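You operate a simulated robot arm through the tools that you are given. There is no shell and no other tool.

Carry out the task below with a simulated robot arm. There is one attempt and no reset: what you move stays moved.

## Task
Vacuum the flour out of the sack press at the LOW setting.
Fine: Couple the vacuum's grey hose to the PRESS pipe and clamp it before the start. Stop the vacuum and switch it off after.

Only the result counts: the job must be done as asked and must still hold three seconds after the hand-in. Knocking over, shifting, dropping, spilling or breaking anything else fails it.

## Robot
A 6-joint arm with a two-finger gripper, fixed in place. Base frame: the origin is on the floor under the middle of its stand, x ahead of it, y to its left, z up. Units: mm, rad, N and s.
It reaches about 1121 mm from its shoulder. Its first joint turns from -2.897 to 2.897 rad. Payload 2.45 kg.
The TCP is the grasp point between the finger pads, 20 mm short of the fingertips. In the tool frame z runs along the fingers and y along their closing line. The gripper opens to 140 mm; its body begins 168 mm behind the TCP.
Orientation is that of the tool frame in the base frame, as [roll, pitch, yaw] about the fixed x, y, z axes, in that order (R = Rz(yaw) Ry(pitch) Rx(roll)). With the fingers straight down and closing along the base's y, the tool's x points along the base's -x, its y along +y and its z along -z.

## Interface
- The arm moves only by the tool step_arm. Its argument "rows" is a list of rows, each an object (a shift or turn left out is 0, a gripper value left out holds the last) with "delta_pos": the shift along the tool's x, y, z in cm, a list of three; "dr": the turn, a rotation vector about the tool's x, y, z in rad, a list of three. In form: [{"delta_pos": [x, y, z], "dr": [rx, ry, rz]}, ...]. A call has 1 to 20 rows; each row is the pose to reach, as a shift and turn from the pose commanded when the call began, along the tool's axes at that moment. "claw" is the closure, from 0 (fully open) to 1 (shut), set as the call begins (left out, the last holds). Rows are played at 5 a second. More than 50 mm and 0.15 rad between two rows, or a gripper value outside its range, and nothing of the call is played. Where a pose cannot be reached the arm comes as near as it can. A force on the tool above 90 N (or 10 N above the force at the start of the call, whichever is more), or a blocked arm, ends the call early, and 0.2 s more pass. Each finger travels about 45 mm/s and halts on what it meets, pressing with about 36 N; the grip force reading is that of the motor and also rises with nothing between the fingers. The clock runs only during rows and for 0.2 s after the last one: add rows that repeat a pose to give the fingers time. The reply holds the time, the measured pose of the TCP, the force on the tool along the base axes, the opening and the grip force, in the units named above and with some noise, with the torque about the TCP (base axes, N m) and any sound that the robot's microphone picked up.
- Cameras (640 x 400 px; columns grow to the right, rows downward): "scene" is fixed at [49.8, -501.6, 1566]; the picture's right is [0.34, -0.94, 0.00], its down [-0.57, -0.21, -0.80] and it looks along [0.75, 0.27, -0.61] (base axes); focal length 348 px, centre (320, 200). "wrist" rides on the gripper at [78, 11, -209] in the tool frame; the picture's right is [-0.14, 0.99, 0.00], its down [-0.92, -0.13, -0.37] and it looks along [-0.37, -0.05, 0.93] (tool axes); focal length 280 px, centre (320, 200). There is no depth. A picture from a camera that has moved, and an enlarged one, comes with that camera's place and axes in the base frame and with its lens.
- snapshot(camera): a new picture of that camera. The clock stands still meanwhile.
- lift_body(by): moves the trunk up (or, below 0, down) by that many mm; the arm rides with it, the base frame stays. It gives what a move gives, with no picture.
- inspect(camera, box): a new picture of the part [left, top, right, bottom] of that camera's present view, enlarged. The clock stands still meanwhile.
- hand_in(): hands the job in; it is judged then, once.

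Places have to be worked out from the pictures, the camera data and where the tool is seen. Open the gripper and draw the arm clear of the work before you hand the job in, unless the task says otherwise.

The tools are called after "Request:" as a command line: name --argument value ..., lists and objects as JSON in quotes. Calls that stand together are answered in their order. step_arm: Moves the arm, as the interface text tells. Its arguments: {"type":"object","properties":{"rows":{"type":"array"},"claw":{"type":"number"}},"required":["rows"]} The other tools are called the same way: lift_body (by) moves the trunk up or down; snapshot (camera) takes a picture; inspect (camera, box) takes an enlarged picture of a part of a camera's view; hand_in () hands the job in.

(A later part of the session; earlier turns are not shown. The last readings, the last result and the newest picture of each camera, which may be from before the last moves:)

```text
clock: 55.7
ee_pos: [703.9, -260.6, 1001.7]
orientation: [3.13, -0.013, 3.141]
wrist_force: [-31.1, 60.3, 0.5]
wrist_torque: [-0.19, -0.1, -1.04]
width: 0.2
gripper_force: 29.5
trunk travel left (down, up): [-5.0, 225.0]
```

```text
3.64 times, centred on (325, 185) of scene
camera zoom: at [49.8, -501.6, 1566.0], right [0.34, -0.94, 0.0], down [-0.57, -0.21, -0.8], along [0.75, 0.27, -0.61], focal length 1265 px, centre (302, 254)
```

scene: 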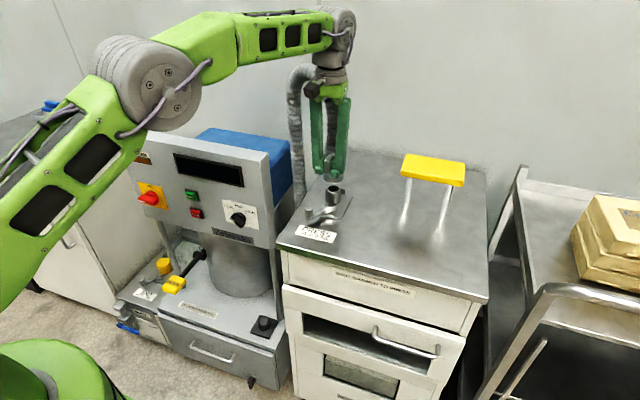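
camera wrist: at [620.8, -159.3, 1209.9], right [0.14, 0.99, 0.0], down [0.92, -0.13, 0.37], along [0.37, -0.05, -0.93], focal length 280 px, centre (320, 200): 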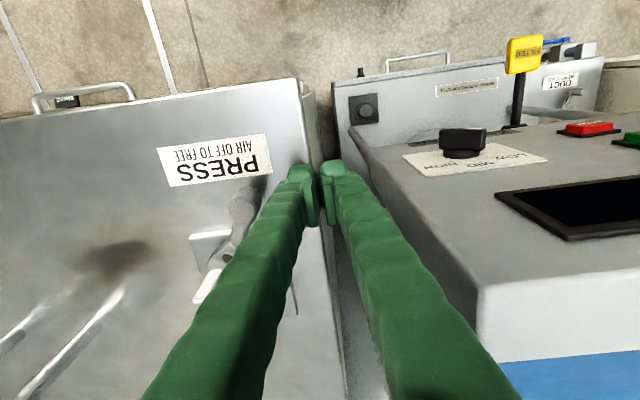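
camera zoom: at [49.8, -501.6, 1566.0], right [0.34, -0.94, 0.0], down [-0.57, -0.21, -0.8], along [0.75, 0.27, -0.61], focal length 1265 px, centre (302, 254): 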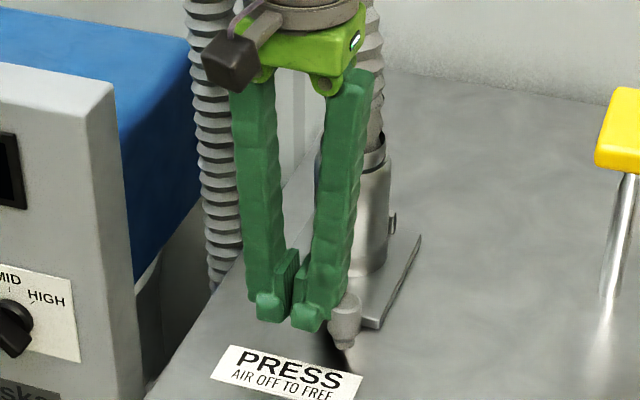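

The lever hit a firm stop (≈60 N) with the knob at about (698,-296): the nose is against the cuff. I back off and rise to check the clamp holds its place.

Request:
step_arm --rows '[{"delta_pos": [0.5, 1.5, 0]}, {"delta_pos": [1.0, 3.5, 0]}, {"delta_pos": [1.0, 6.0, -1]}, {"delta_pos": [1.0, 8.5, -4]}, {"delta_pos": [2.0, 9.5, -8]}, {"delta_pos": [4.0, 9.5, -12]}, {"delta_pos": [4.0, 9.5, -12]}]'

Request:
inspect --camera "scene" --box '[285, 130, 375, 240]'

Request:
snapshot --camera "wrist"

Request:
inspect --camera "wrist" --box '[160, 100, 340, 280]'

```text
clock: 57.3
ee_pos: [670.6, -174.5, 1121.0]
orientation: [-3.141, 0.0, 3.141]
wrist_force: [0.4, -0.2, 0.9]
wrist_torque: [-0.03, -0.05, 0.01]
width: 0.1
gripper_force: 29.4
trunk travel left (down, up): [-5.0, 225.0]
```

```text
3.64 times, centred on (330, 185) of scene
camera zoom: at [49.8, -501.6, 1566.0], right [0.34, -0.94, 0.0], down [-0.57, -0.21, -0.8], along [0.75, 0.27, -0.61], focal length 1265 px, centre (284, 254)
```

zoom: 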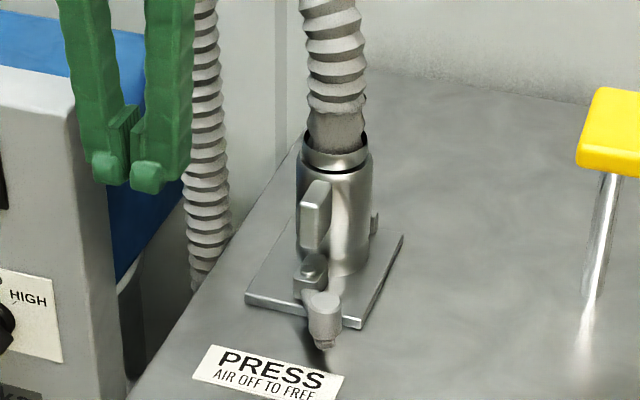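

```text
taken
camera wrist: at [594.3, -163.9, 1329.3], right [0.14, 0.99, 0.0], down [0.92, -0.13, 0.37], along [0.37, -0.05, -0.93], focal length 280 px, centre (320, 200)
```

wrist: 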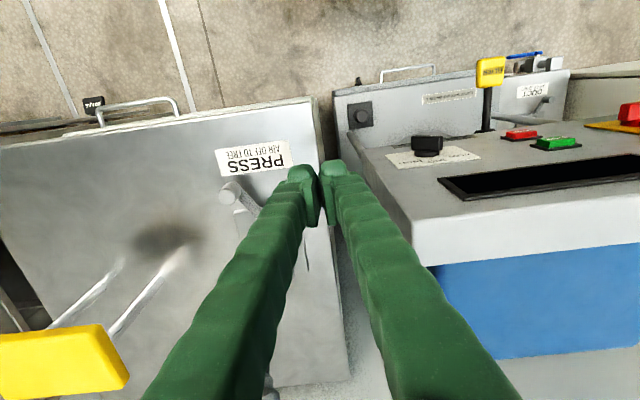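

```text
2.22 times, centred on (250, 190) of wrist
camera zoom: at [594.3, -163.9, 1329.3], right [0.14, 0.99, 0.0], down [0.92, -0.13, 0.37], along [0.37, -0.05, -0.93], focal length 623 px, centre (476, 222)
```

zoom: 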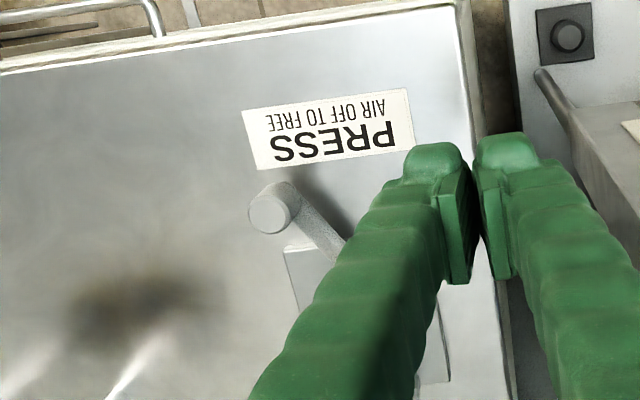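

The clamp nose is now on the cuff and the lever stays closed. Next the main switch: I move in front of the panel's left half with the tool tilted forward about 0.5 rad.

Request:
step_arm --rows '[{"delta_pos": [3.5, 1.5, 0], "dr": [0, 0, 0]}, {"delta_pos": [7.0, 4.5, 0.5], "dr": [0, -0.05, 0]}, {"delta_pos": [7.0, 9.0, 1.5], "dr": [0, -0.1, 0]}, {"delta_pos": [7.0, 13.5, 2.7], "dr": [0, -0.15, 0]}, {"delta_pos": [7.0, 18.0, 4.0], "dr": [0, -0.2, 0]}, {"delta_pos": [7.0, 22.5, 5.5], "dr": [0, -0.26, 0]}, {"delta_pos": [7.0, 27.0, 7.0], "dr": [0, -0.32, 0]}, {"delta_pos": [7.0, 31.5, 8.5], "dr": [0, -0.38, 0]}, {"delta_pos": [7.0, 36.0, 10.0], "dr": [0, -0.44, 0]}, {"delta_pos": [7.0, 40.0, 11.2], "dr": [0, -0.5, 0]}, {"delta_pos": [7.0, 42.45, 12.1], "dr": [0, -0.5, 0]}, {"delta_pos": [7.0, 42.45, 12.1], "dr": [0, -0.5, 0]}]'

Request:
snapshot --camera "wrist"

Request:
snapshot --camera "scene"

```text
clock: 59.9
ee_pos: [601.2, 247.9, 1001.9]
orientation: [-3.14, 0.501, -3.141]
wrist_force: [0.3, 1.1, 0.1]
wrist_torque: [-0.04, 0.0, 0.01]
width: 0.1
gripper_force: 29.5
trunk travel left (down, up): [-5.0, 225.0]
```

```text
taken
camera wrist: at [433.5, 258.9, 1147.2], right [0.12, 0.99, 0.07], down [0.63, -0.13, 0.77], along [0.77, -0.05, -0.64], focal length 280 px, centre (320, 200)
```

wrist: 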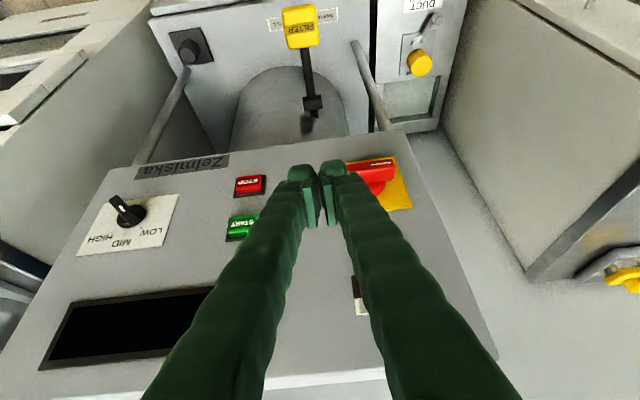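

```text
taken
```

scene: 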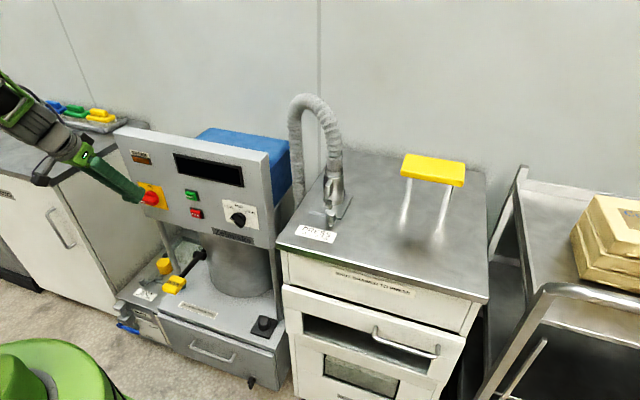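

Good reach and the hose arcs neatly to the PRESS pipe. I zoom on the main switch and re-verify the mode knob.

Request:
inspect --camera "wrist" --box '[310, 130, 430, 230]'

Request:
inspect --camera "wrist" --box '[70, 160, 280, 280]'

Request:
inspect --camera "scene" --box '[115, 140, 215, 240]'

```text
4.00 times, centred on (370, 180) of wrist
camera zoom: at [433.5, 258.9, 1147.2], right [0.12, 0.99, 0.07], down [0.63, -0.13, 0.77], along [0.77, -0.05, -0.64], focal length 1122 px, centre (120, 280)
```

zoom: 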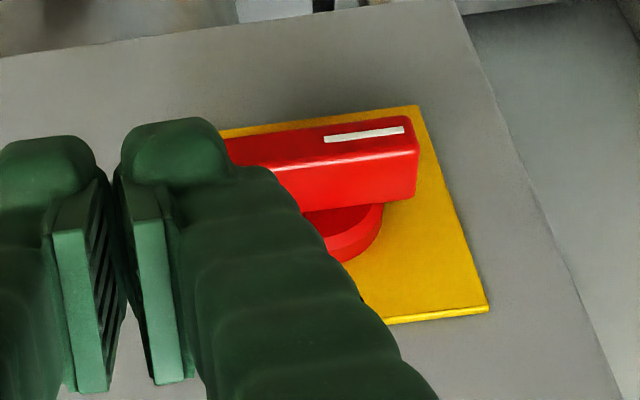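

```text
3.05 times, centred on (175, 220) of wrist
camera zoom: at [433.5, 258.9, 1147.2], right [0.12, 0.99, 0.07], down [0.63, -0.13, 0.77], along [0.77, -0.05, -0.64], focal length 854 px, centre (762, 139)
```

zoom: 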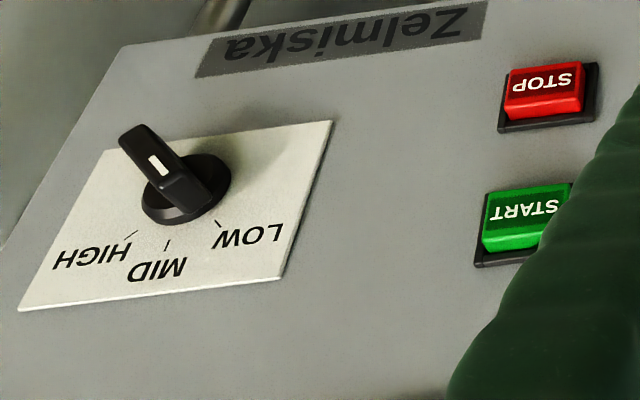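

```text
4.00 times, centred on (165, 190) of scene
camera zoom: at [49.8, -501.6, 1566.0], right [0.34, -0.94, 0.0], down [-0.57, -0.21, -0.8], along [0.75, 0.27, -0.61], focal length 1392 px, centre (940, 240)
```

zoom: 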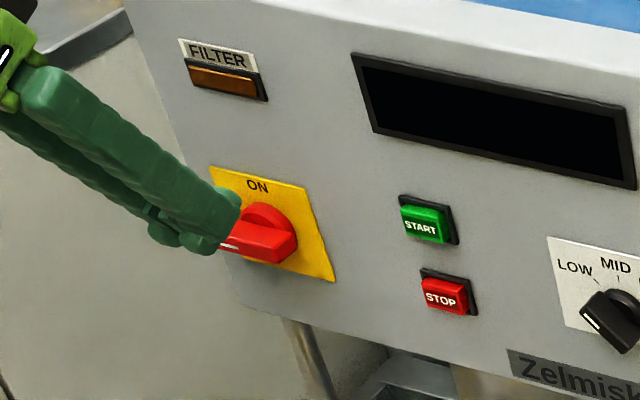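

The knob pointer is confirmed on LOW. The switch bar is about 58 mm long, centred near (y 310, z 891), x≈690–711; I will push its right (−y) end down to turn it clockwise to ON. First I move to just above that end.

Request:
step_arm --rows '[{"delta_pos": [-1.0, 0.6, 2.3]}, {"delta_pos": [-2.0, 1.2, 4.6]}, {"delta_pos": [-3.1, 1.8, 6.9]}, {"delta_pos": [-4.14, 2.4, 9.3]}, {"delta_pos": [-4.14, 2.4, 9.3]}]'

Request:
snapshot --camera "wrist"

Request:
inspect --camera "scene" --box '[115, 140, 215, 240]'

Request:
inspect --camera "wrist" --box '[290, 130, 430, 240]'

```text
clock: 61.1
ee_pos: [682.5, 273.9, 938.3]
orientation: [-3.14, 0.502, 3.141]
wrist_force: [0.0, 0.6, 0.5]
wrist_torque: [0.0, 0.01, -0.03]
width: 0.0
gripper_force: 28.6
trunk travel left (down, up): [-5.0, 225.0]
```

```text
taken
camera wrist: at [514.9, 283.9, 1083.9], right [0.12, 0.99, 0.07], down [0.63, -0.13, 0.77], along [0.77, -0.05, -0.64], focal length 280 px, centre (320, 200)
```

wrist: 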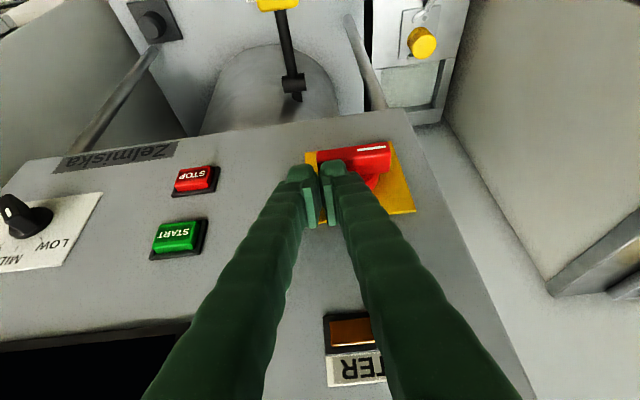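

```text
4.00 times, centred on (165, 190) of scene
camera zoom: at [49.8, -501.6, 1566.0], right [0.34, -0.94, 0.0], down [-0.57, -0.21, -0.8], along [0.75, 0.27, -0.61], focal length 1392 px, centre (940, 240)
```

zoom: 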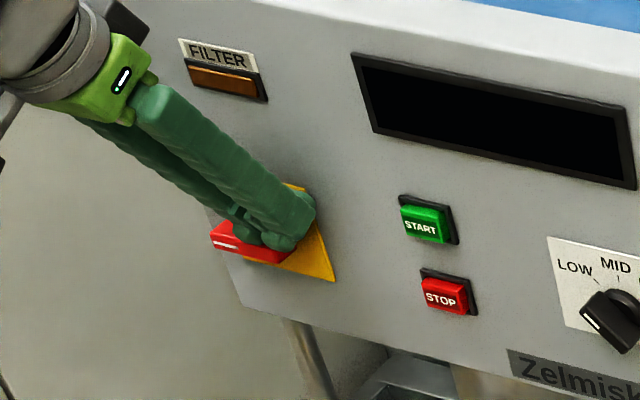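

```text
3.64 times, centred on (360, 185) of wrist
camera zoom: at [514.9, 283.9, 1083.9], right [0.12, 0.99, 0.07], down [0.63, -0.13, 0.77], along [0.77, -0.05, -0.64], focal length 1020 px, centre (174, 254)
```

zoom: 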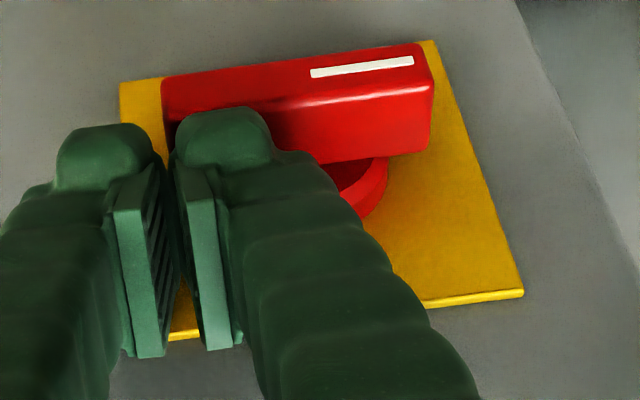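

I take a closer scene view of the switch bar to fix its depth and height before pushing.

Request:
inspect --camera "scene" --box '[140, 180, 200, 220]'

Request:
inspect --camera "wrist" --box '[290, 120, 410, 200]'

```text
10.00 times, centred on (170, 200) of scene
camera zoom: at [49.8, -501.6, 1566.0], right [0.34, -0.94, 0.0], down [-0.57, -0.21, -0.8], along [0.75, 0.27, -0.61], focal length 3480 px, centre (1820, 200)
```

zoom: 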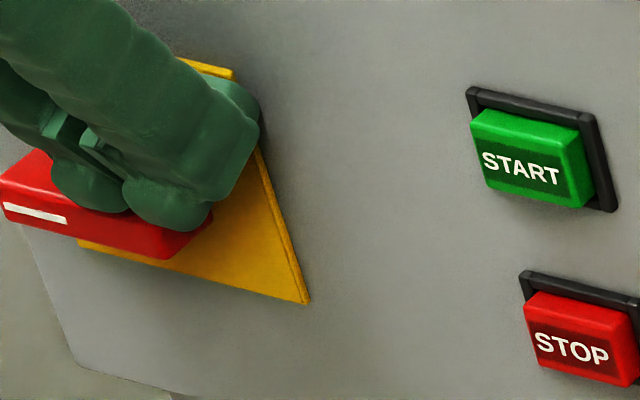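

```text
5.00 times, centred on (350, 160) of wrist
camera zoom: at [514.9, 283.9, 1083.9], right [0.12, 0.99, 0.07], down [0.63, -0.13, 0.77], along [0.77, -0.05, -0.64], focal length 1402 px, centre (170, 400)
```

zoom: 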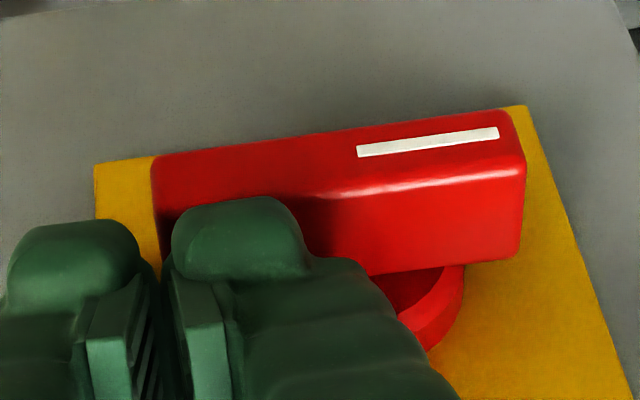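

Refined geometry: bar front x≈675, back ≈697, z 897–912, y 272–336 (centre ≈ (304, 904.5)). I shift the fingertips back/right a bit and push down on the bar's right end by stages.

Request:
step_arm --rows '[{"delta_pos": [0.88, -0.8, -0.48]}, {"delta_pos": [0.88, -0.8, -0.48]}, {"delta_pos": [1.26, -0.8, 0.22]}, {"delta_pos": [1.65, -0.8, 0.92]}, {"delta_pos": [2.03, -0.8, 1.63]}, {"delta_pos": [2.03, -0.8, 1.63]}]'

Request:
inspect --camera "wrist" --box '[290, 120, 410, 200]'

Request:
inspect --camera "scene" --box '[130, 170, 210, 230]'

```text
clock: 62.5
ee_pos: [673.7, 263.8, 913.7]
orientation: [3.141, 0.502, 3.14]
wrist_force: [0.0, -0.6, 0.2]
wrist_torque: [-0.02, 0.02, -0.01]
width: 0.0
gripper_force: 29.7
trunk travel left (down, up): [-5.0, 225.0]
```

```text
5.00 times, centred on (350, 160) of wrist
camera zoom: at [505.3, 275.7, 1060.5], right [0.12, 0.99, 0.07], down [0.63, -0.13, 0.77], along [0.77, -0.05, -0.64], focal length 1402 px, centre (170, 400)
```

zoom: 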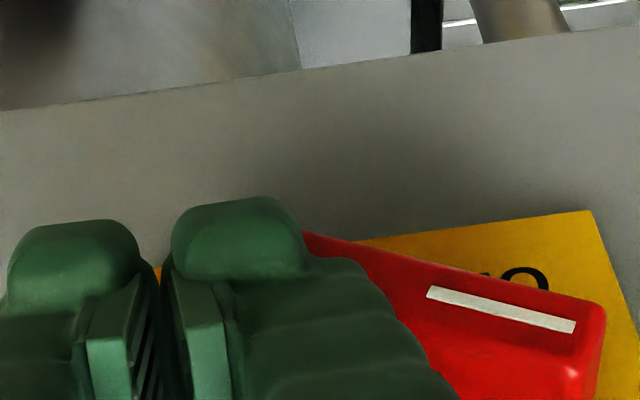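

```text
6.67 times, centred on (170, 200) of scene
camera zoom: at [49.8, -501.6, 1566.0], right [0.34, -0.94, 0.0], down [-0.57, -0.21, -0.8], along [0.75, 0.27, -0.61], focal length 2320 px, centre (1320, 200)
```

zoom: 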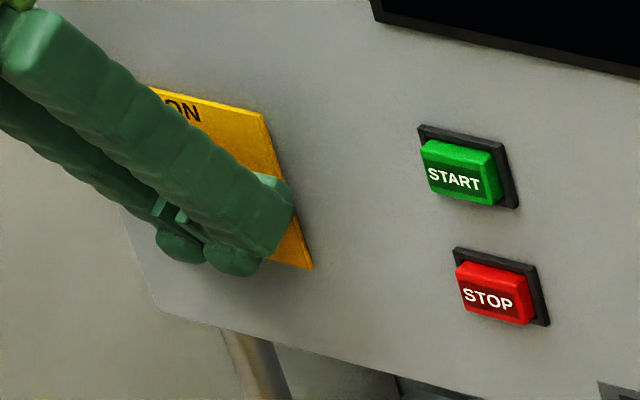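

The bar is rotating toward ON with negligible force. I push the end further down.

Request:
step_arm --rows '[{"delta_pos": [0.29, 0, 0.53]}, {"delta_pos": [0.58, 0, 1.05]}, {"delta_pos": [0.86, 0, 1.58]}, {"delta_pos": [0.86, 0, 1.58]}]'

Request:
inspect --camera "wrist" --box '[280, 130, 440, 240]'

Request:
inspect --camera "scene" --box '[130, 170, 210, 230]'

```text
clock: 63.5
ee_pos: [672.7, 265.6, 896.6]
orientation: [3.14, 0.5, -3.141]
wrist_force: [-0.1, -0.2, -0.3]
wrist_torque: [0.0, -0.02, 0.02]
width: 0.0
gripper_force: 29.4
trunk travel left (down, up): [-5.0, 225.0]
```

```text
3.64 times, centred on (360, 185) of wrist
camera zoom: at [505.4, 275.7, 1042.1], right [0.12, 0.99, 0.07], down [0.63, -0.13, 0.77], along [0.77, -0.05, -0.64], focal length 1020 px, centre (174, 254)
```

zoom: 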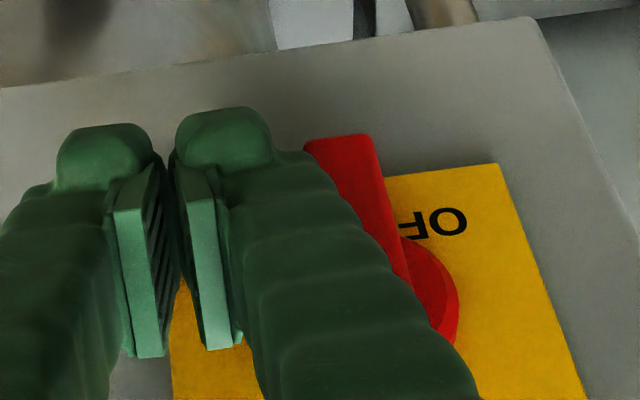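

```text
6.67 times, centred on (170, 200) of scene
camera zoom: at [49.8, -501.6, 1566.0], right [0.34, -0.94, 0.0], down [-0.57, -0.21, -0.8], along [0.75, 0.27, -0.61], focal length 2320 px, centre (1320, 200)
```

zoom: 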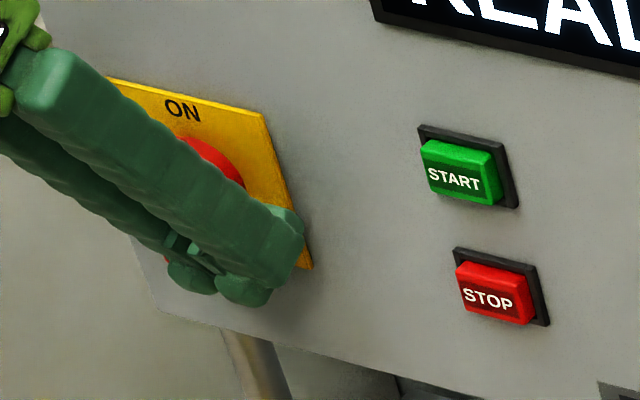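

The display has lit up, so the switch is on. I retract straight back and read the display.

Request:
step_arm --rows '[{"delta_pos": [1.75, 0, -0.96]}, {"delta_pos": [3.5, 0, -1.92]}, {"delta_pos": [5.3, 0, -2.88]}, {"delta_pos": [5.3, 0, -2.88]}]'

Request:
inspect --camera "scene" --box '[115, 130, 275, 250]'

Request:
inspect --camera "wrist" --box '[200, 100, 440, 280]'

```text
clock: 64.5
ee_pos: [611.3, 264.5, 895.7]
orientation: [3.141, 0.502, -3.141]
wrist_force: [-0.1, 0.6, 0.3]
wrist_torque: [0.02, -0.01, 0.01]
width: 0.0
gripper_force: 29.5
trunk travel left (down, up): [-5.0, 225.0]
```

```text
3.33 times, centred on (195, 190) of scene
camera zoom: at [49.8, -501.6, 1566.0], right [0.34, -0.94, 0.0], down [-0.57, -0.21, -0.8], along [0.75, 0.27, -0.61], focal length 1160 px, centre (737, 233)
```

zoom: 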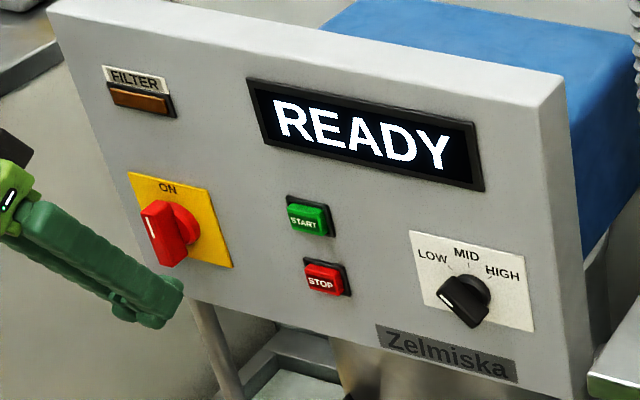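

```text
2.22 times, centred on (320, 190) of wrist
camera zoom: at [443.3, 274.8, 1042.3], right [0.12, 0.99, 0.07], down [0.63, -0.13, 0.77], along [0.77, -0.05, -0.64], focal length 623 px, centre (320, 222)
```

zoom: 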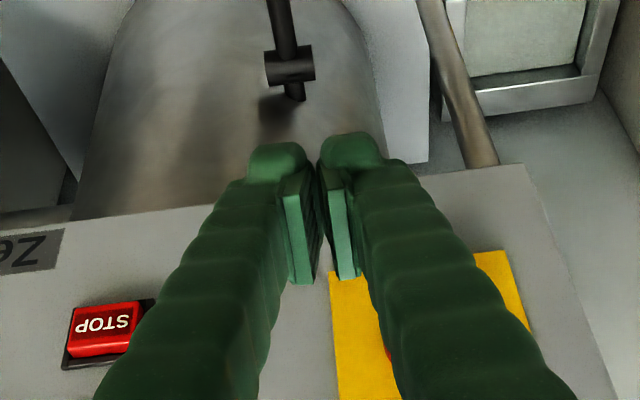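

Display reads READY with the switch at ON, the knob at LOW and the filter lamp dark. I move in front of START (≈ (704,147,944)).

Request:
step_arm --rows '[{"delta_pos": [-1.35, -2.9, -0.97]}, {"delta_pos": [-2.7, -5.9, -1.94]}, {"delta_pos": [-4.0, -8.8, -2.9]}, {"delta_pos": [-5.42, -11.75, -3.88]}, {"delta_pos": [-5.42, -11.75, -3.88]}]'

Request:
inspect --camera "scene" --box '[140, 150, 240, 240]'

Request:
inspect --camera "wrist" --box '[240, 110, 400, 240]'

```text
clock: 65.7
ee_pos: [641.0, 146.8, 957.9]
orientation: [3.14, 0.5, -3.141]
wrist_force: [0.0, 0.4, -0.4]
wrist_torque: [0.02, 0.02, 0.02]
width: 0.0
gripper_force: 29.6
trunk travel left (down, up): [-5.0, 225.0]
```

```text
4.44 times, centred on (190, 195) of scene
camera zoom: at [49.8, -501.6, 1566.0], right [0.34, -0.94, 0.0], down [-0.57, -0.21, -0.8], along [0.75, 0.27, -0.61], focal length 1547 px, centre (898, 222)
```

zoom: 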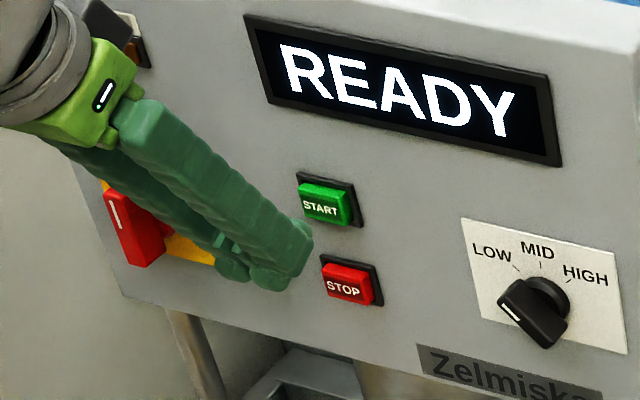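

```text
3.08 times, centred on (320, 175) of wrist
camera zoom: at [473.0, 157.5, 1102.8], right [0.12, 0.99, 0.07], down [0.63, -0.13, 0.77], along [0.77, -0.05, -0.64], focal length 863 px, centre (320, 277)
```

zoom: 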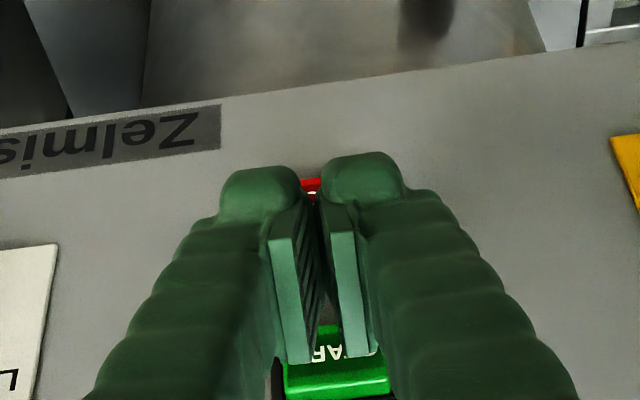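

Fingertips are level with START. I advance and press in small steps, watching force and sound.

Request:
step_arm --rows '[{"delta_pos": [-1.32, 0, 0.72]}, {"delta_pos": [-2.63, 0, 1.44]}, {"delta_pos": [-3.16, 0, 1.73]}, {"delta_pos": [-3.51, 0, 1.92]}, {"delta_pos": [-3.77, 0, 2.06]}]'

Request:
inspect --camera "scene" --box '[140, 150, 240, 240]'

```text
clock: 66.9
ee_pos: [681.5, 146.8, 955.3]
orientation: [-3.14, 0.498, -3.139]
wrist_force: [-21.4, 1.7, -1.0]
wrist_torque: [0.07, 0.09, 0.02]
width: 6.1
gripper_force: 29.0
trunk travel left (down, up): [-5.0, 225.0]
heard: click
```

```text
4.44 times, centred on (190, 195) of scene
camera zoom: at [49.8, -501.6, 1566.0], right [0.34, -0.94, 0.0], down [-0.57, -0.21, -0.8], along [0.75, 0.27, -0.61], focal length 1547 px, centre (898, 222)
```

zoom: 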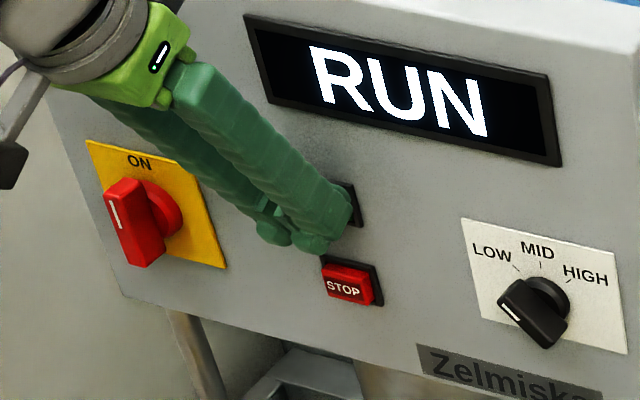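

Click heard and the display shows RUN. I back off at once and watch the display, lamp and sounds.

Request:
step_arm --rows '[{"delta_pos": [1.75, 0, -0.96]}, {"delta_pos": [3.5, 0, -1.92]}, {"delta_pos": [5.3, 0, -2.88]}]'

Request:
inspect --camera "scene" --box '[110, 120, 280, 250]'

Request:
snapshot --camera "scene"

```text
clock: 67.7
ee_pos: [624.3, 146.5, 958.1]
orientation: [3.138, 0.501, 3.141]
wrist_force: [-0.4, 0.2, -0.3]
wrist_torque: [0.01, -0.04, -0.01]
width: 0.1
gripper_force: 29.5
trunk travel left (down, up): [-5.0, 225.0]
```

```text
3.08 times, centred on (195, 185) of scene
camera zoom: at [49.8, -501.6, 1566.0], right [0.34, -0.94, 0.0], down [-0.57, -0.21, -0.8], along [0.75, 0.27, -0.61], focal length 1071 px, centre (705, 246)
```

zoom: 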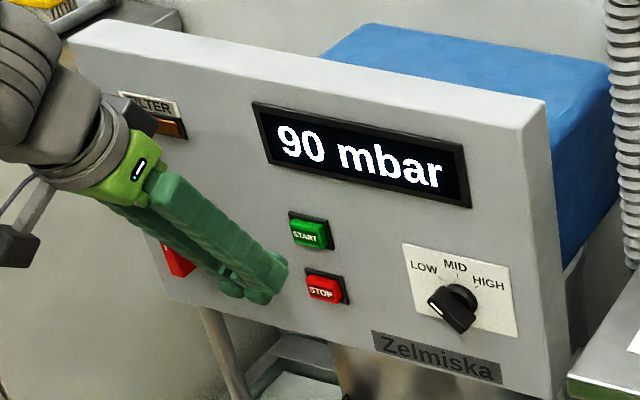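

```text
taken
```

scene: 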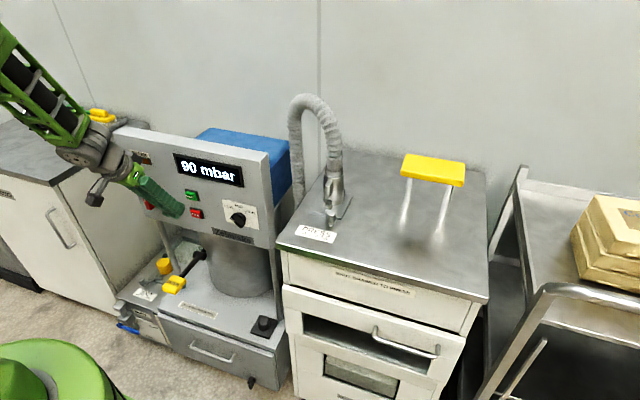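

It runs at 90 mbar. I move in front of STOP so as to be ready, and keep watching display and filter lamp.

Request:
step_arm --rows '[{"delta_pos": [0.9, 0.1, 3.3]}, {"delta_pos": [1.86, 0.1, 6.73]}, {"delta_pos": [1.86, 0.1, 6.73]}]'

Request:
inspect --camera "scene" --box '[110, 120, 280, 250]'

Request:
inspect --camera "scene" --box '[270, 280, 480, 400]'

```text
clock: 68.5
ee_pos: [641.0, 146.8, 889.3]
orientation: [3.141, 0.502, 3.14]
wrist_force: [0.7, -0.1, 0.2]
wrist_torque: [0.04, 0.01, 0.0]
width: 0.0
gripper_force: 28.9
trunk travel left (down, up): [-5.0, 225.0]
```

```text
3.08 times, centred on (195, 185) of scene
camera zoom: at [49.8, -501.6, 1566.0], right [0.34, -0.94, 0.0], down [-0.57, -0.21, -0.8], along [0.75, 0.27, -0.61], focal length 1071 px, centre (705, 246)
```

zoom: 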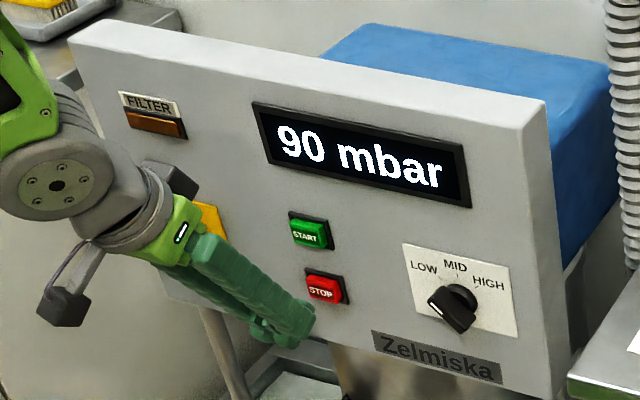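

```text
3.05 times, centred on (375, 340) of scene
camera zoom: at [49.8, -501.6, 1566.0], right [0.34, -0.94, 0.0], down [-0.57, -0.21, -0.8], along [0.75, 0.27, -0.61], focal length 1060 px, centre (152, -227)
```

zoom: 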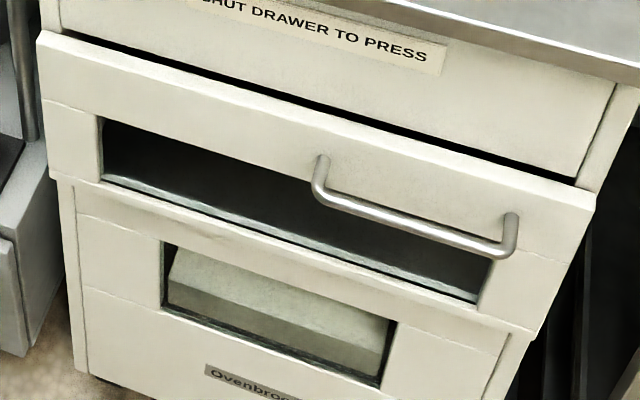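

Filter lamp is unlit; the lower press window shows a pale mass, maybe the flour. I wait a few seconds and compare.

Request:
step_arm --rows '[{"delta_pos": [0, 0, 0]}, {"delta_pos": [0, 0, 0]}, {"delta_pos": [0, 0, 0]}, {"delta_pos": [0, 0, 0]}, {"delta_pos": [0, 0, 0]}, {"delta_pos": [0, 0, 0]}, {"delta_pos": [0, 0, 0]}, {"delta_pos": [0, 0, 0]}, {"delta_pos": [0, 0, 0]}, {"delta_pos": [0, 0, 0]}]'

Request:
inspect --camera "scene" --box '[110, 120, 280, 250]'

Request:
inspect --camera "scene" --box '[270, 280, 480, 400]'

```text
clock: 70.7
ee_pos: [639.1, 146.8, 889.1]
orientation: [-3.141, 0.501, 3.141]
wrist_force: [-0.6, 0.4, 0.2]
wrist_torque: [-0.01, 0.03, 0.0]
width: 0.0
gripper_force: 28.7
trunk travel left (down, up): [-5.0, 225.0]
```

```text
3.08 times, centred on (195, 185) of scene
camera zoom: at [49.8, -501.6, 1566.0], right [0.34, -0.94, 0.0], down [-0.57, -0.21, -0.8], along [0.75, 0.27, -0.61], focal length 1071 px, centre (705, 246)
```

zoom: 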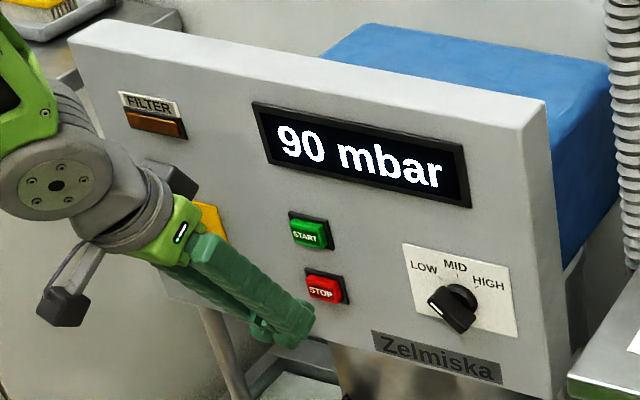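

```text
3.05 times, centred on (375, 340) of scene
camera zoom: at [49.8, -501.6, 1566.0], right [0.34, -0.94, 0.0], down [-0.57, -0.21, -0.8], along [0.75, 0.27, -0.61], focal length 1060 px, centre (152, -227)
```

zoom: 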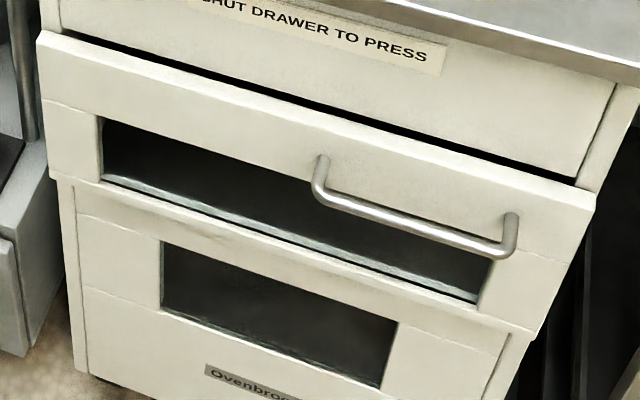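

The pale mass in the lower window has gone. I let it run a little longer to be sure all is drawn out, then check again.

Request:
step_arm --rows '[{"delta_pos": [0, 0, 0]}, {"delta_pos": [0, 0, 0]}, {"delta_pos": [0, 0, 0]}, {"delta_pos": [0, 0, 0]}, {"delta_pos": [0, 0, 0]}, {"delta_pos": [0, 0, 0]}, {"delta_pos": [0, 0, 0]}, {"delta_pos": [0, 0, 0]}]'

Request:
inspect --camera "scene" --box '[110, 120, 280, 250]'

Request:
inspect --camera "scene" --box '[290, 310, 410, 400]'

```text
clock: 72.5
ee_pos: [640.1, 146.0, 889.0]
orientation: [-3.141, 0.502, -3.142]
wrist_force: [-0.1, 0.0, 0.0]
wrist_torque: [-0.03, 0.04, -0.01]
width: 0.0
gripper_force: 29.4
trunk travel left (down, up): [-5.0, 225.0]
```

```text
3.08 times, centred on (195, 185) of scene
camera zoom: at [49.8, -501.6, 1566.0], right [0.34, -0.94, 0.0], down [-0.57, -0.21, -0.8], along [0.75, 0.27, -0.61], focal length 1071 px, centre (705, 246)
```

zoom: 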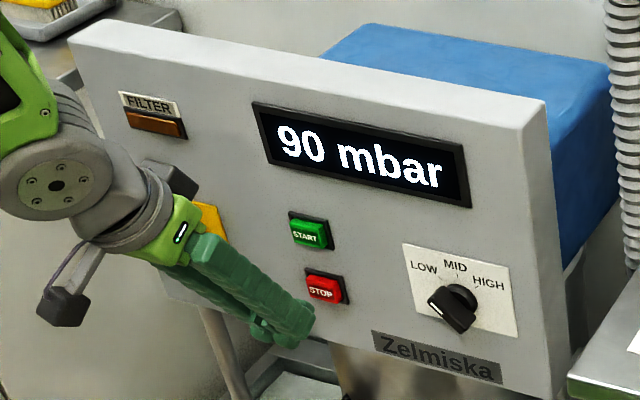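

```text
4.44 times, centred on (350, 355) of scene
camera zoom: at [49.8, -501.6, 1566.0], right [0.34, -0.94, 0.0], down [-0.57, -0.21, -0.8], along [0.75, 0.27, -0.61], focal length 1547 px, centre (187, -489)
```

zoom: 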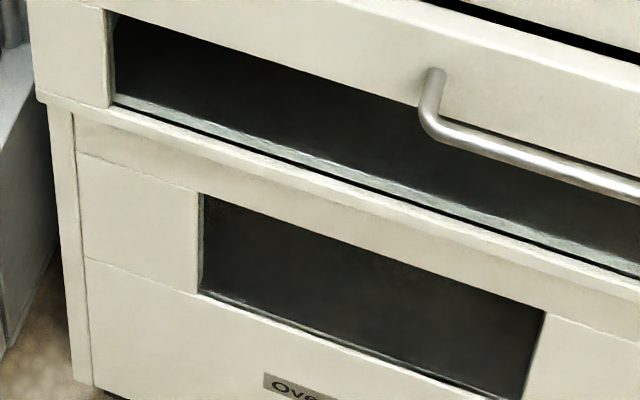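

The press is empty. I now press STOP the same way.

Request:
step_arm --rows '[{"delta_pos": [-1.32, 0, 0.72]}, {"delta_pos": [-2.63, 0, 1.44]}, {"delta_pos": [-3.16, 0, 1.73]}, {"delta_pos": [-3.51, 0, 1.92]}, {"delta_pos": [-3.77, 0, 2.06]}]'

Request:
inspect --camera "scene" --box '[110, 120, 280, 250]'

```text
clock: 73.7
ee_pos: [681.6, 147.3, 888.3]
orientation: [-3.142, 0.498, 3.141]
wrist_force: [-9.5, -1.0, 1.3]
wrist_torque: [-0.07, -0.03, -0.02]
width: 5.9
gripper_force: 29.1
trunk travel left (down, up): [-5.0, 225.0]
heard: click
```

```text
3.08 times, centred on (195, 185) of scene
camera zoom: at [49.8, -501.6, 1566.0], right [0.34, -0.94, 0.0], down [-0.57, -0.21, -0.8], along [0.75, 0.27, -0.61], focal length 1071 px, centre (705, 246)
```

zoom: 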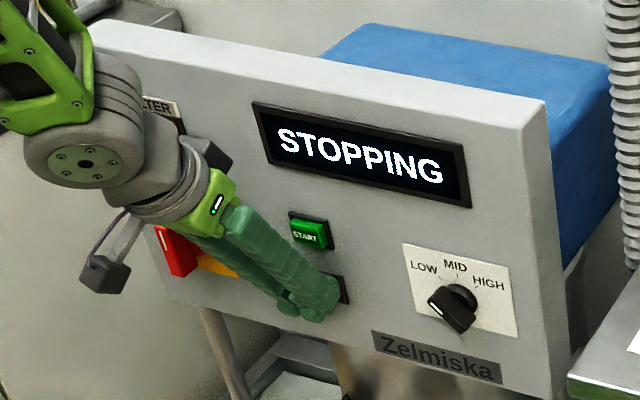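

Click, and the display shows STOPPING. I back off and wait for it to come to rest before switching off.

Request:
step_arm --rows '[{"delta_pos": [1.75, 0, -0.96]}, {"delta_pos": [3.5, 0, -1.92]}, {"delta_pos": [5.3, 0, -2.88]}, {"delta_pos": [5.3, 0, -2.88]}, {"delta_pos": [5.3, 0, -2.88]}, {"delta_pos": [5.3, 0, -2.88]}, {"delta_pos": [5.3, 0, -2.88]}, {"delta_pos": [5.3, 0, -2.88]}]'

Request:
inspect --camera "scene" --box '[110, 120, 280, 250]'

```text
clock: 75.5
ee_pos: [622.1, 148.6, 887.1]
orientation: [3.141, 0.501, -3.141]
wrist_force: [0.1, 0.0, -0.7]
wrist_torque: [0.02, -0.02, -0.02]
width: 0.2
gripper_force: 29.7
trunk travel left (down, up): [-5.0, 225.0]
```

```text
3.08 times, centred on (195, 185) of scene
camera zoom: at [49.8, -501.6, 1566.0], right [0.34, -0.94, 0.0], down [-0.57, -0.21, -0.8], along [0.75, 0.27, -0.61], focal length 1071 px, centre (705, 246)
```

zoom: 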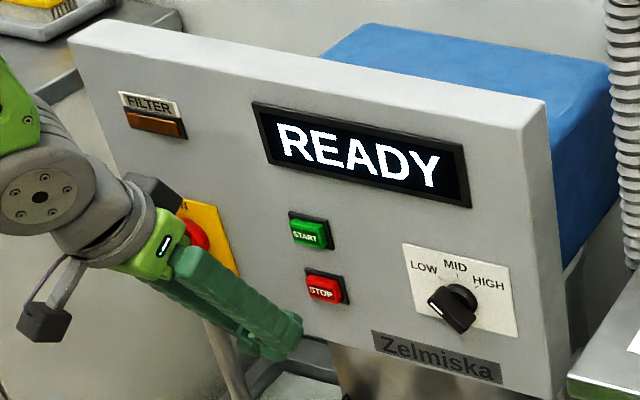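

It has stopped (READY). Now I switch off: I go to the right of the switch bar's upper end and will push it to the left (counter-clockwise) and down to horizontal.

Request:
step_arm --rows '[{"delta_pos": [-1.0, 3.5, -1.3]}, {"delta_pos": [-2.0, 7.1, -2.7]}, {"delta_pos": [-3.1, 10.7, -4.0]}, {"delta_pos": [-4.3, 10.7, -3.35]}, {"delta_pos": [-5.45, 10.7, -2.7]}, {"delta_pos": [-6.6, 10.7, -2.1]}, {"delta_pos": [-6.6, 10.7, -2.1]}]'

Request:
inspect --camera "wrist" --box '[280, 130, 440, 240]'

Request:
inspect --camera "scene" --box '[130, 160, 210, 230]'

```text
clock: 77.1
ee_pos: [671.0, 254.3, 939.1]
orientation: [-3.141, 0.502, 3.141]
wrist_force: [-0.1, 0.3, -0.5]
wrist_torque: [0.02, 0.01, -0.02]
width: 0.1
gripper_force: 29.0
trunk travel left (down, up): [-5.0, 225.0]
```

```text
3.64 times, centred on (360, 185) of wrist
camera zoom: at [503.4, 265.2, 1084.2], right [0.12, 0.99, 0.07], down [0.63, -0.13, 0.77], along [0.77, -0.05, -0.64], focal length 1020 px, centre (174, 254)
```

zoom: 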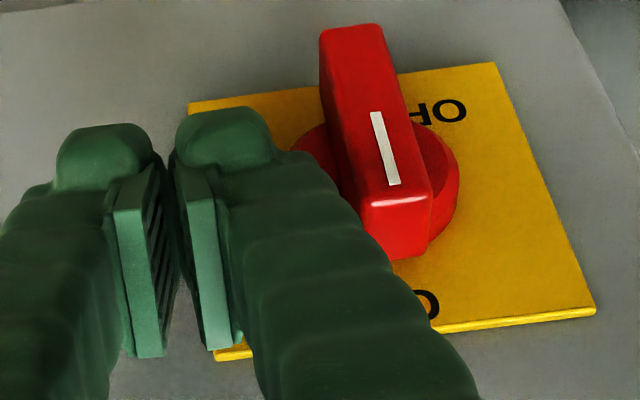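

```text
5.71 times, centred on (170, 195) of scene
camera zoom: at [49.8, -501.6, 1566.0], right [0.34, -0.94, 0.0], down [-0.57, -0.21, -0.8], along [0.75, 0.27, -0.61], focal length 1988 px, centre (1177, 229)
```

zoom: 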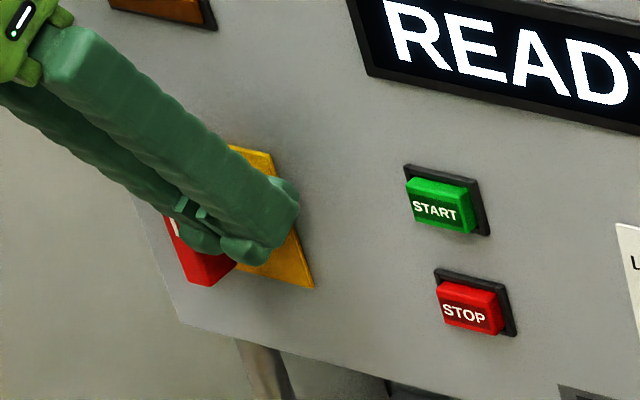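

The bar stands vertical at ON, with OFF at the left; the fingers are on its right. I push toward +y.

Request:
step_arm --rows '[{"delta_pos": [0, 0.9, 0]}, {"delta_pos": [0, 1.8, 0]}, {"delta_pos": [0, 2.7, 0]}, {"delta_pos": [0, 3.6, 0]}, {"delta_pos": [0, 4.5, 0]}, {"delta_pos": [0, 4.5, 0]}]'

Request:
inspect --camera "wrist" --box '[280, 130, 440, 240]'

Request:
inspect --camera "scene" --box '[130, 160, 210, 230]'

```text
clock: 78.5
ee_pos: [670.7, 300.0, 939.2]
orientation: [-3.14, 0.501, -3.141]
wrist_force: [0.7, 0.6, 1.4]
wrist_torque: [-0.01, 0.0, 0.0]
width: 0.0
gripper_force: 29.7
trunk travel left (down, up): [-5.0, 225.0]
```

```text
3.64 times, centred on (360, 185) of wrist
camera zoom: at [503.3, 310.4, 1084.4], right [0.12, 0.99, 0.07], down [0.63, -0.13, 0.77], along [0.77, -0.05, -0.64], focal length 1020 px, centre (174, 254)
```

zoom: 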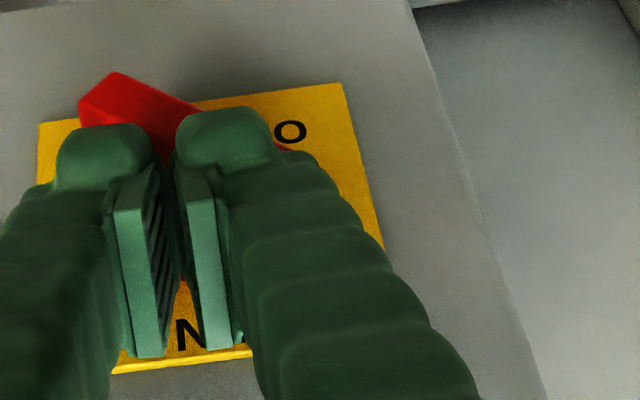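

```text
5.71 times, centred on (170, 195) of scene
camera zoom: at [49.8, -501.6, 1566.0], right [0.34, -0.94, 0.0], down [-0.57, -0.21, -0.8], along [0.75, 0.27, -0.61], focal length 1988 px, centre (1177, 229)
```

zoom: 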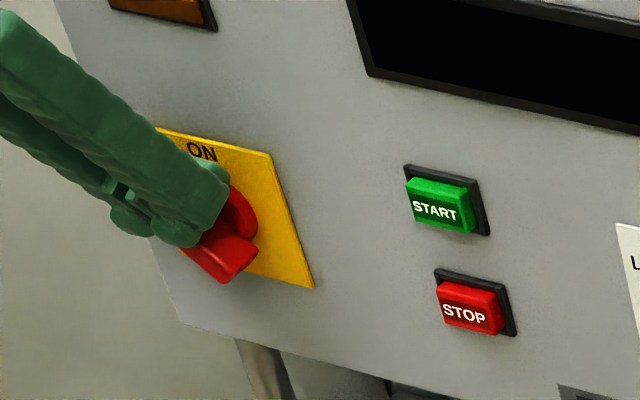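

The display went dark, so it is off; the bar is still about 30° short of horizontal. I move a bit further left and press its pointer end down to complete the turn.

Request:
step_arm --rows '[{"delta_pos": [0, 0.8, 0]}, {"delta_pos": [0, 1.6, 0]}, {"delta_pos": [0.14, 1.6, 0.26]}, {"delta_pos": [0.24, 1.6, 0.44]}, {"delta_pos": [0.24, 1.6, 0.44]}]'

Request:
inspect --camera "wrist" --box '[260, 130, 420, 240]'

Request:
inspect --camera "scene" --box '[130, 160, 210, 230]'

```text
clock: 79.7
ee_pos: [669.5, 315.8, 932.9]
orientation: [-3.14, 0.5, -3.141]
wrist_force: [-0.5, 0.0, -0.2]
wrist_torque: [-0.02, 0.03, -0.01]
width: 0.0
gripper_force: 29.6
trunk travel left (down, up): [-5.0, 225.0]
```

```text
3.64 times, centred on (340, 185) of wrist
camera zoom: at [502.7, 326.7, 1079.0], right [0.12, 0.99, 0.07], down [0.63, -0.13, 0.77], along [0.77, -0.05, -0.64], focal length 1020 px, centre (247, 254)
```

zoom: 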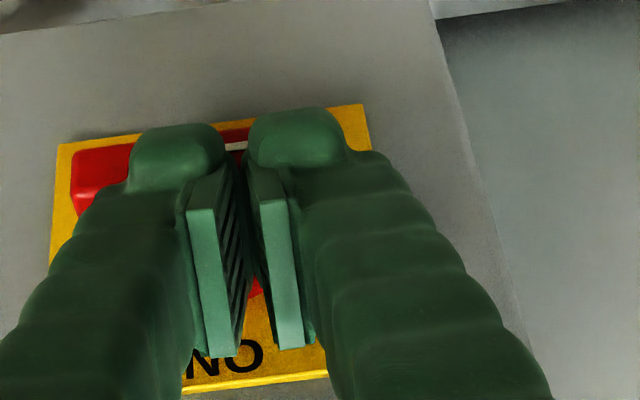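

```text
5.71 times, centred on (170, 195) of scene
camera zoom: at [49.8, -501.6, 1566.0], right [0.34, -0.94, 0.0], down [-0.57, -0.21, -0.8], along [0.75, 0.27, -0.61], focal length 1988 px, centre (1177, 229)
```

zoom: 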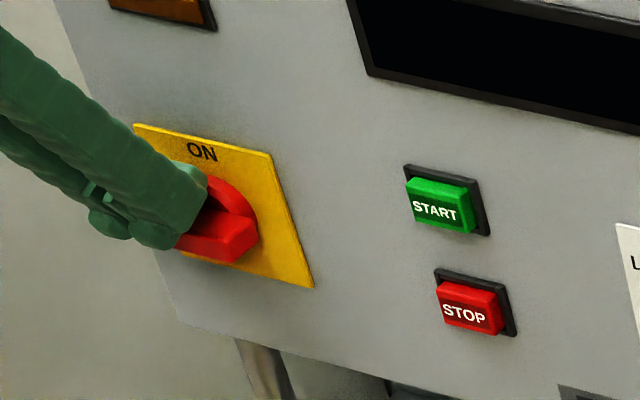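

The bar looks horizontal at OFF. I retract straight back and check it.

Request:
step_arm --rows '[{"delta_pos": [1.75, 0, -0.96]}, {"delta_pos": [3.5, 0, -1.92]}, {"delta_pos": [5.3, 0, -2.88]}, {"delta_pos": [5.3, 0, -2.88]}]'

Request:
inspect --camera "scene" --box '[115, 130, 275, 250]'

Request:
snapshot --camera "wrist"

```text
clock: 80.7
ee_pos: [609.0, 316.3, 932.6]
orientation: [3.141, 0.502, 3.141]
wrist_force: [0.3, -0.7, 0.3]
wrist_torque: [-0.03, -0.03, -0.01]
width: 0.0
gripper_force: 29.9
trunk travel left (down, up): [-5.0, 225.0]
```

```text
3.33 times, centred on (195, 190) of scene
camera zoom: at [49.8, -501.6, 1566.0], right [0.34, -0.94, 0.0], down [-0.57, -0.21, -0.8], along [0.75, 0.27, -0.61], focal length 1160 px, centre (737, 233)
```

zoom: 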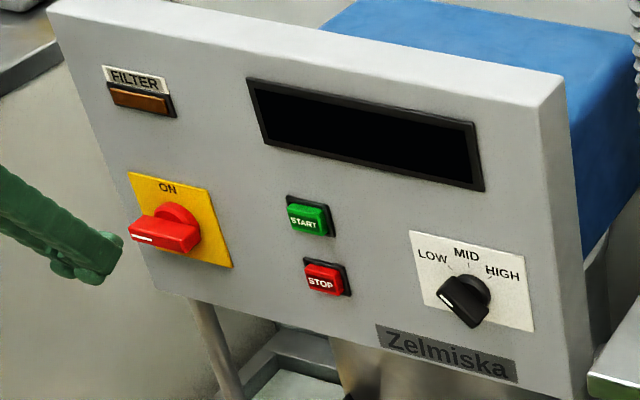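

```text
taken
camera wrist: at [442.2, 326.9, 1079.0], right [0.12, 0.99, 0.07], down [0.63, -0.13, 0.77], along [0.77, -0.05, -0.64], focal length 280 px, centre (320, 200)
```

wrist: 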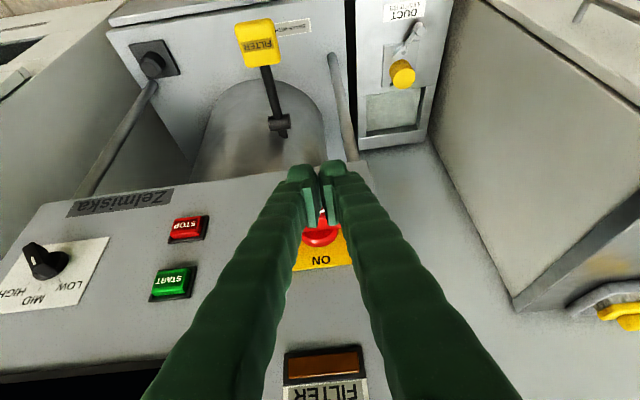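

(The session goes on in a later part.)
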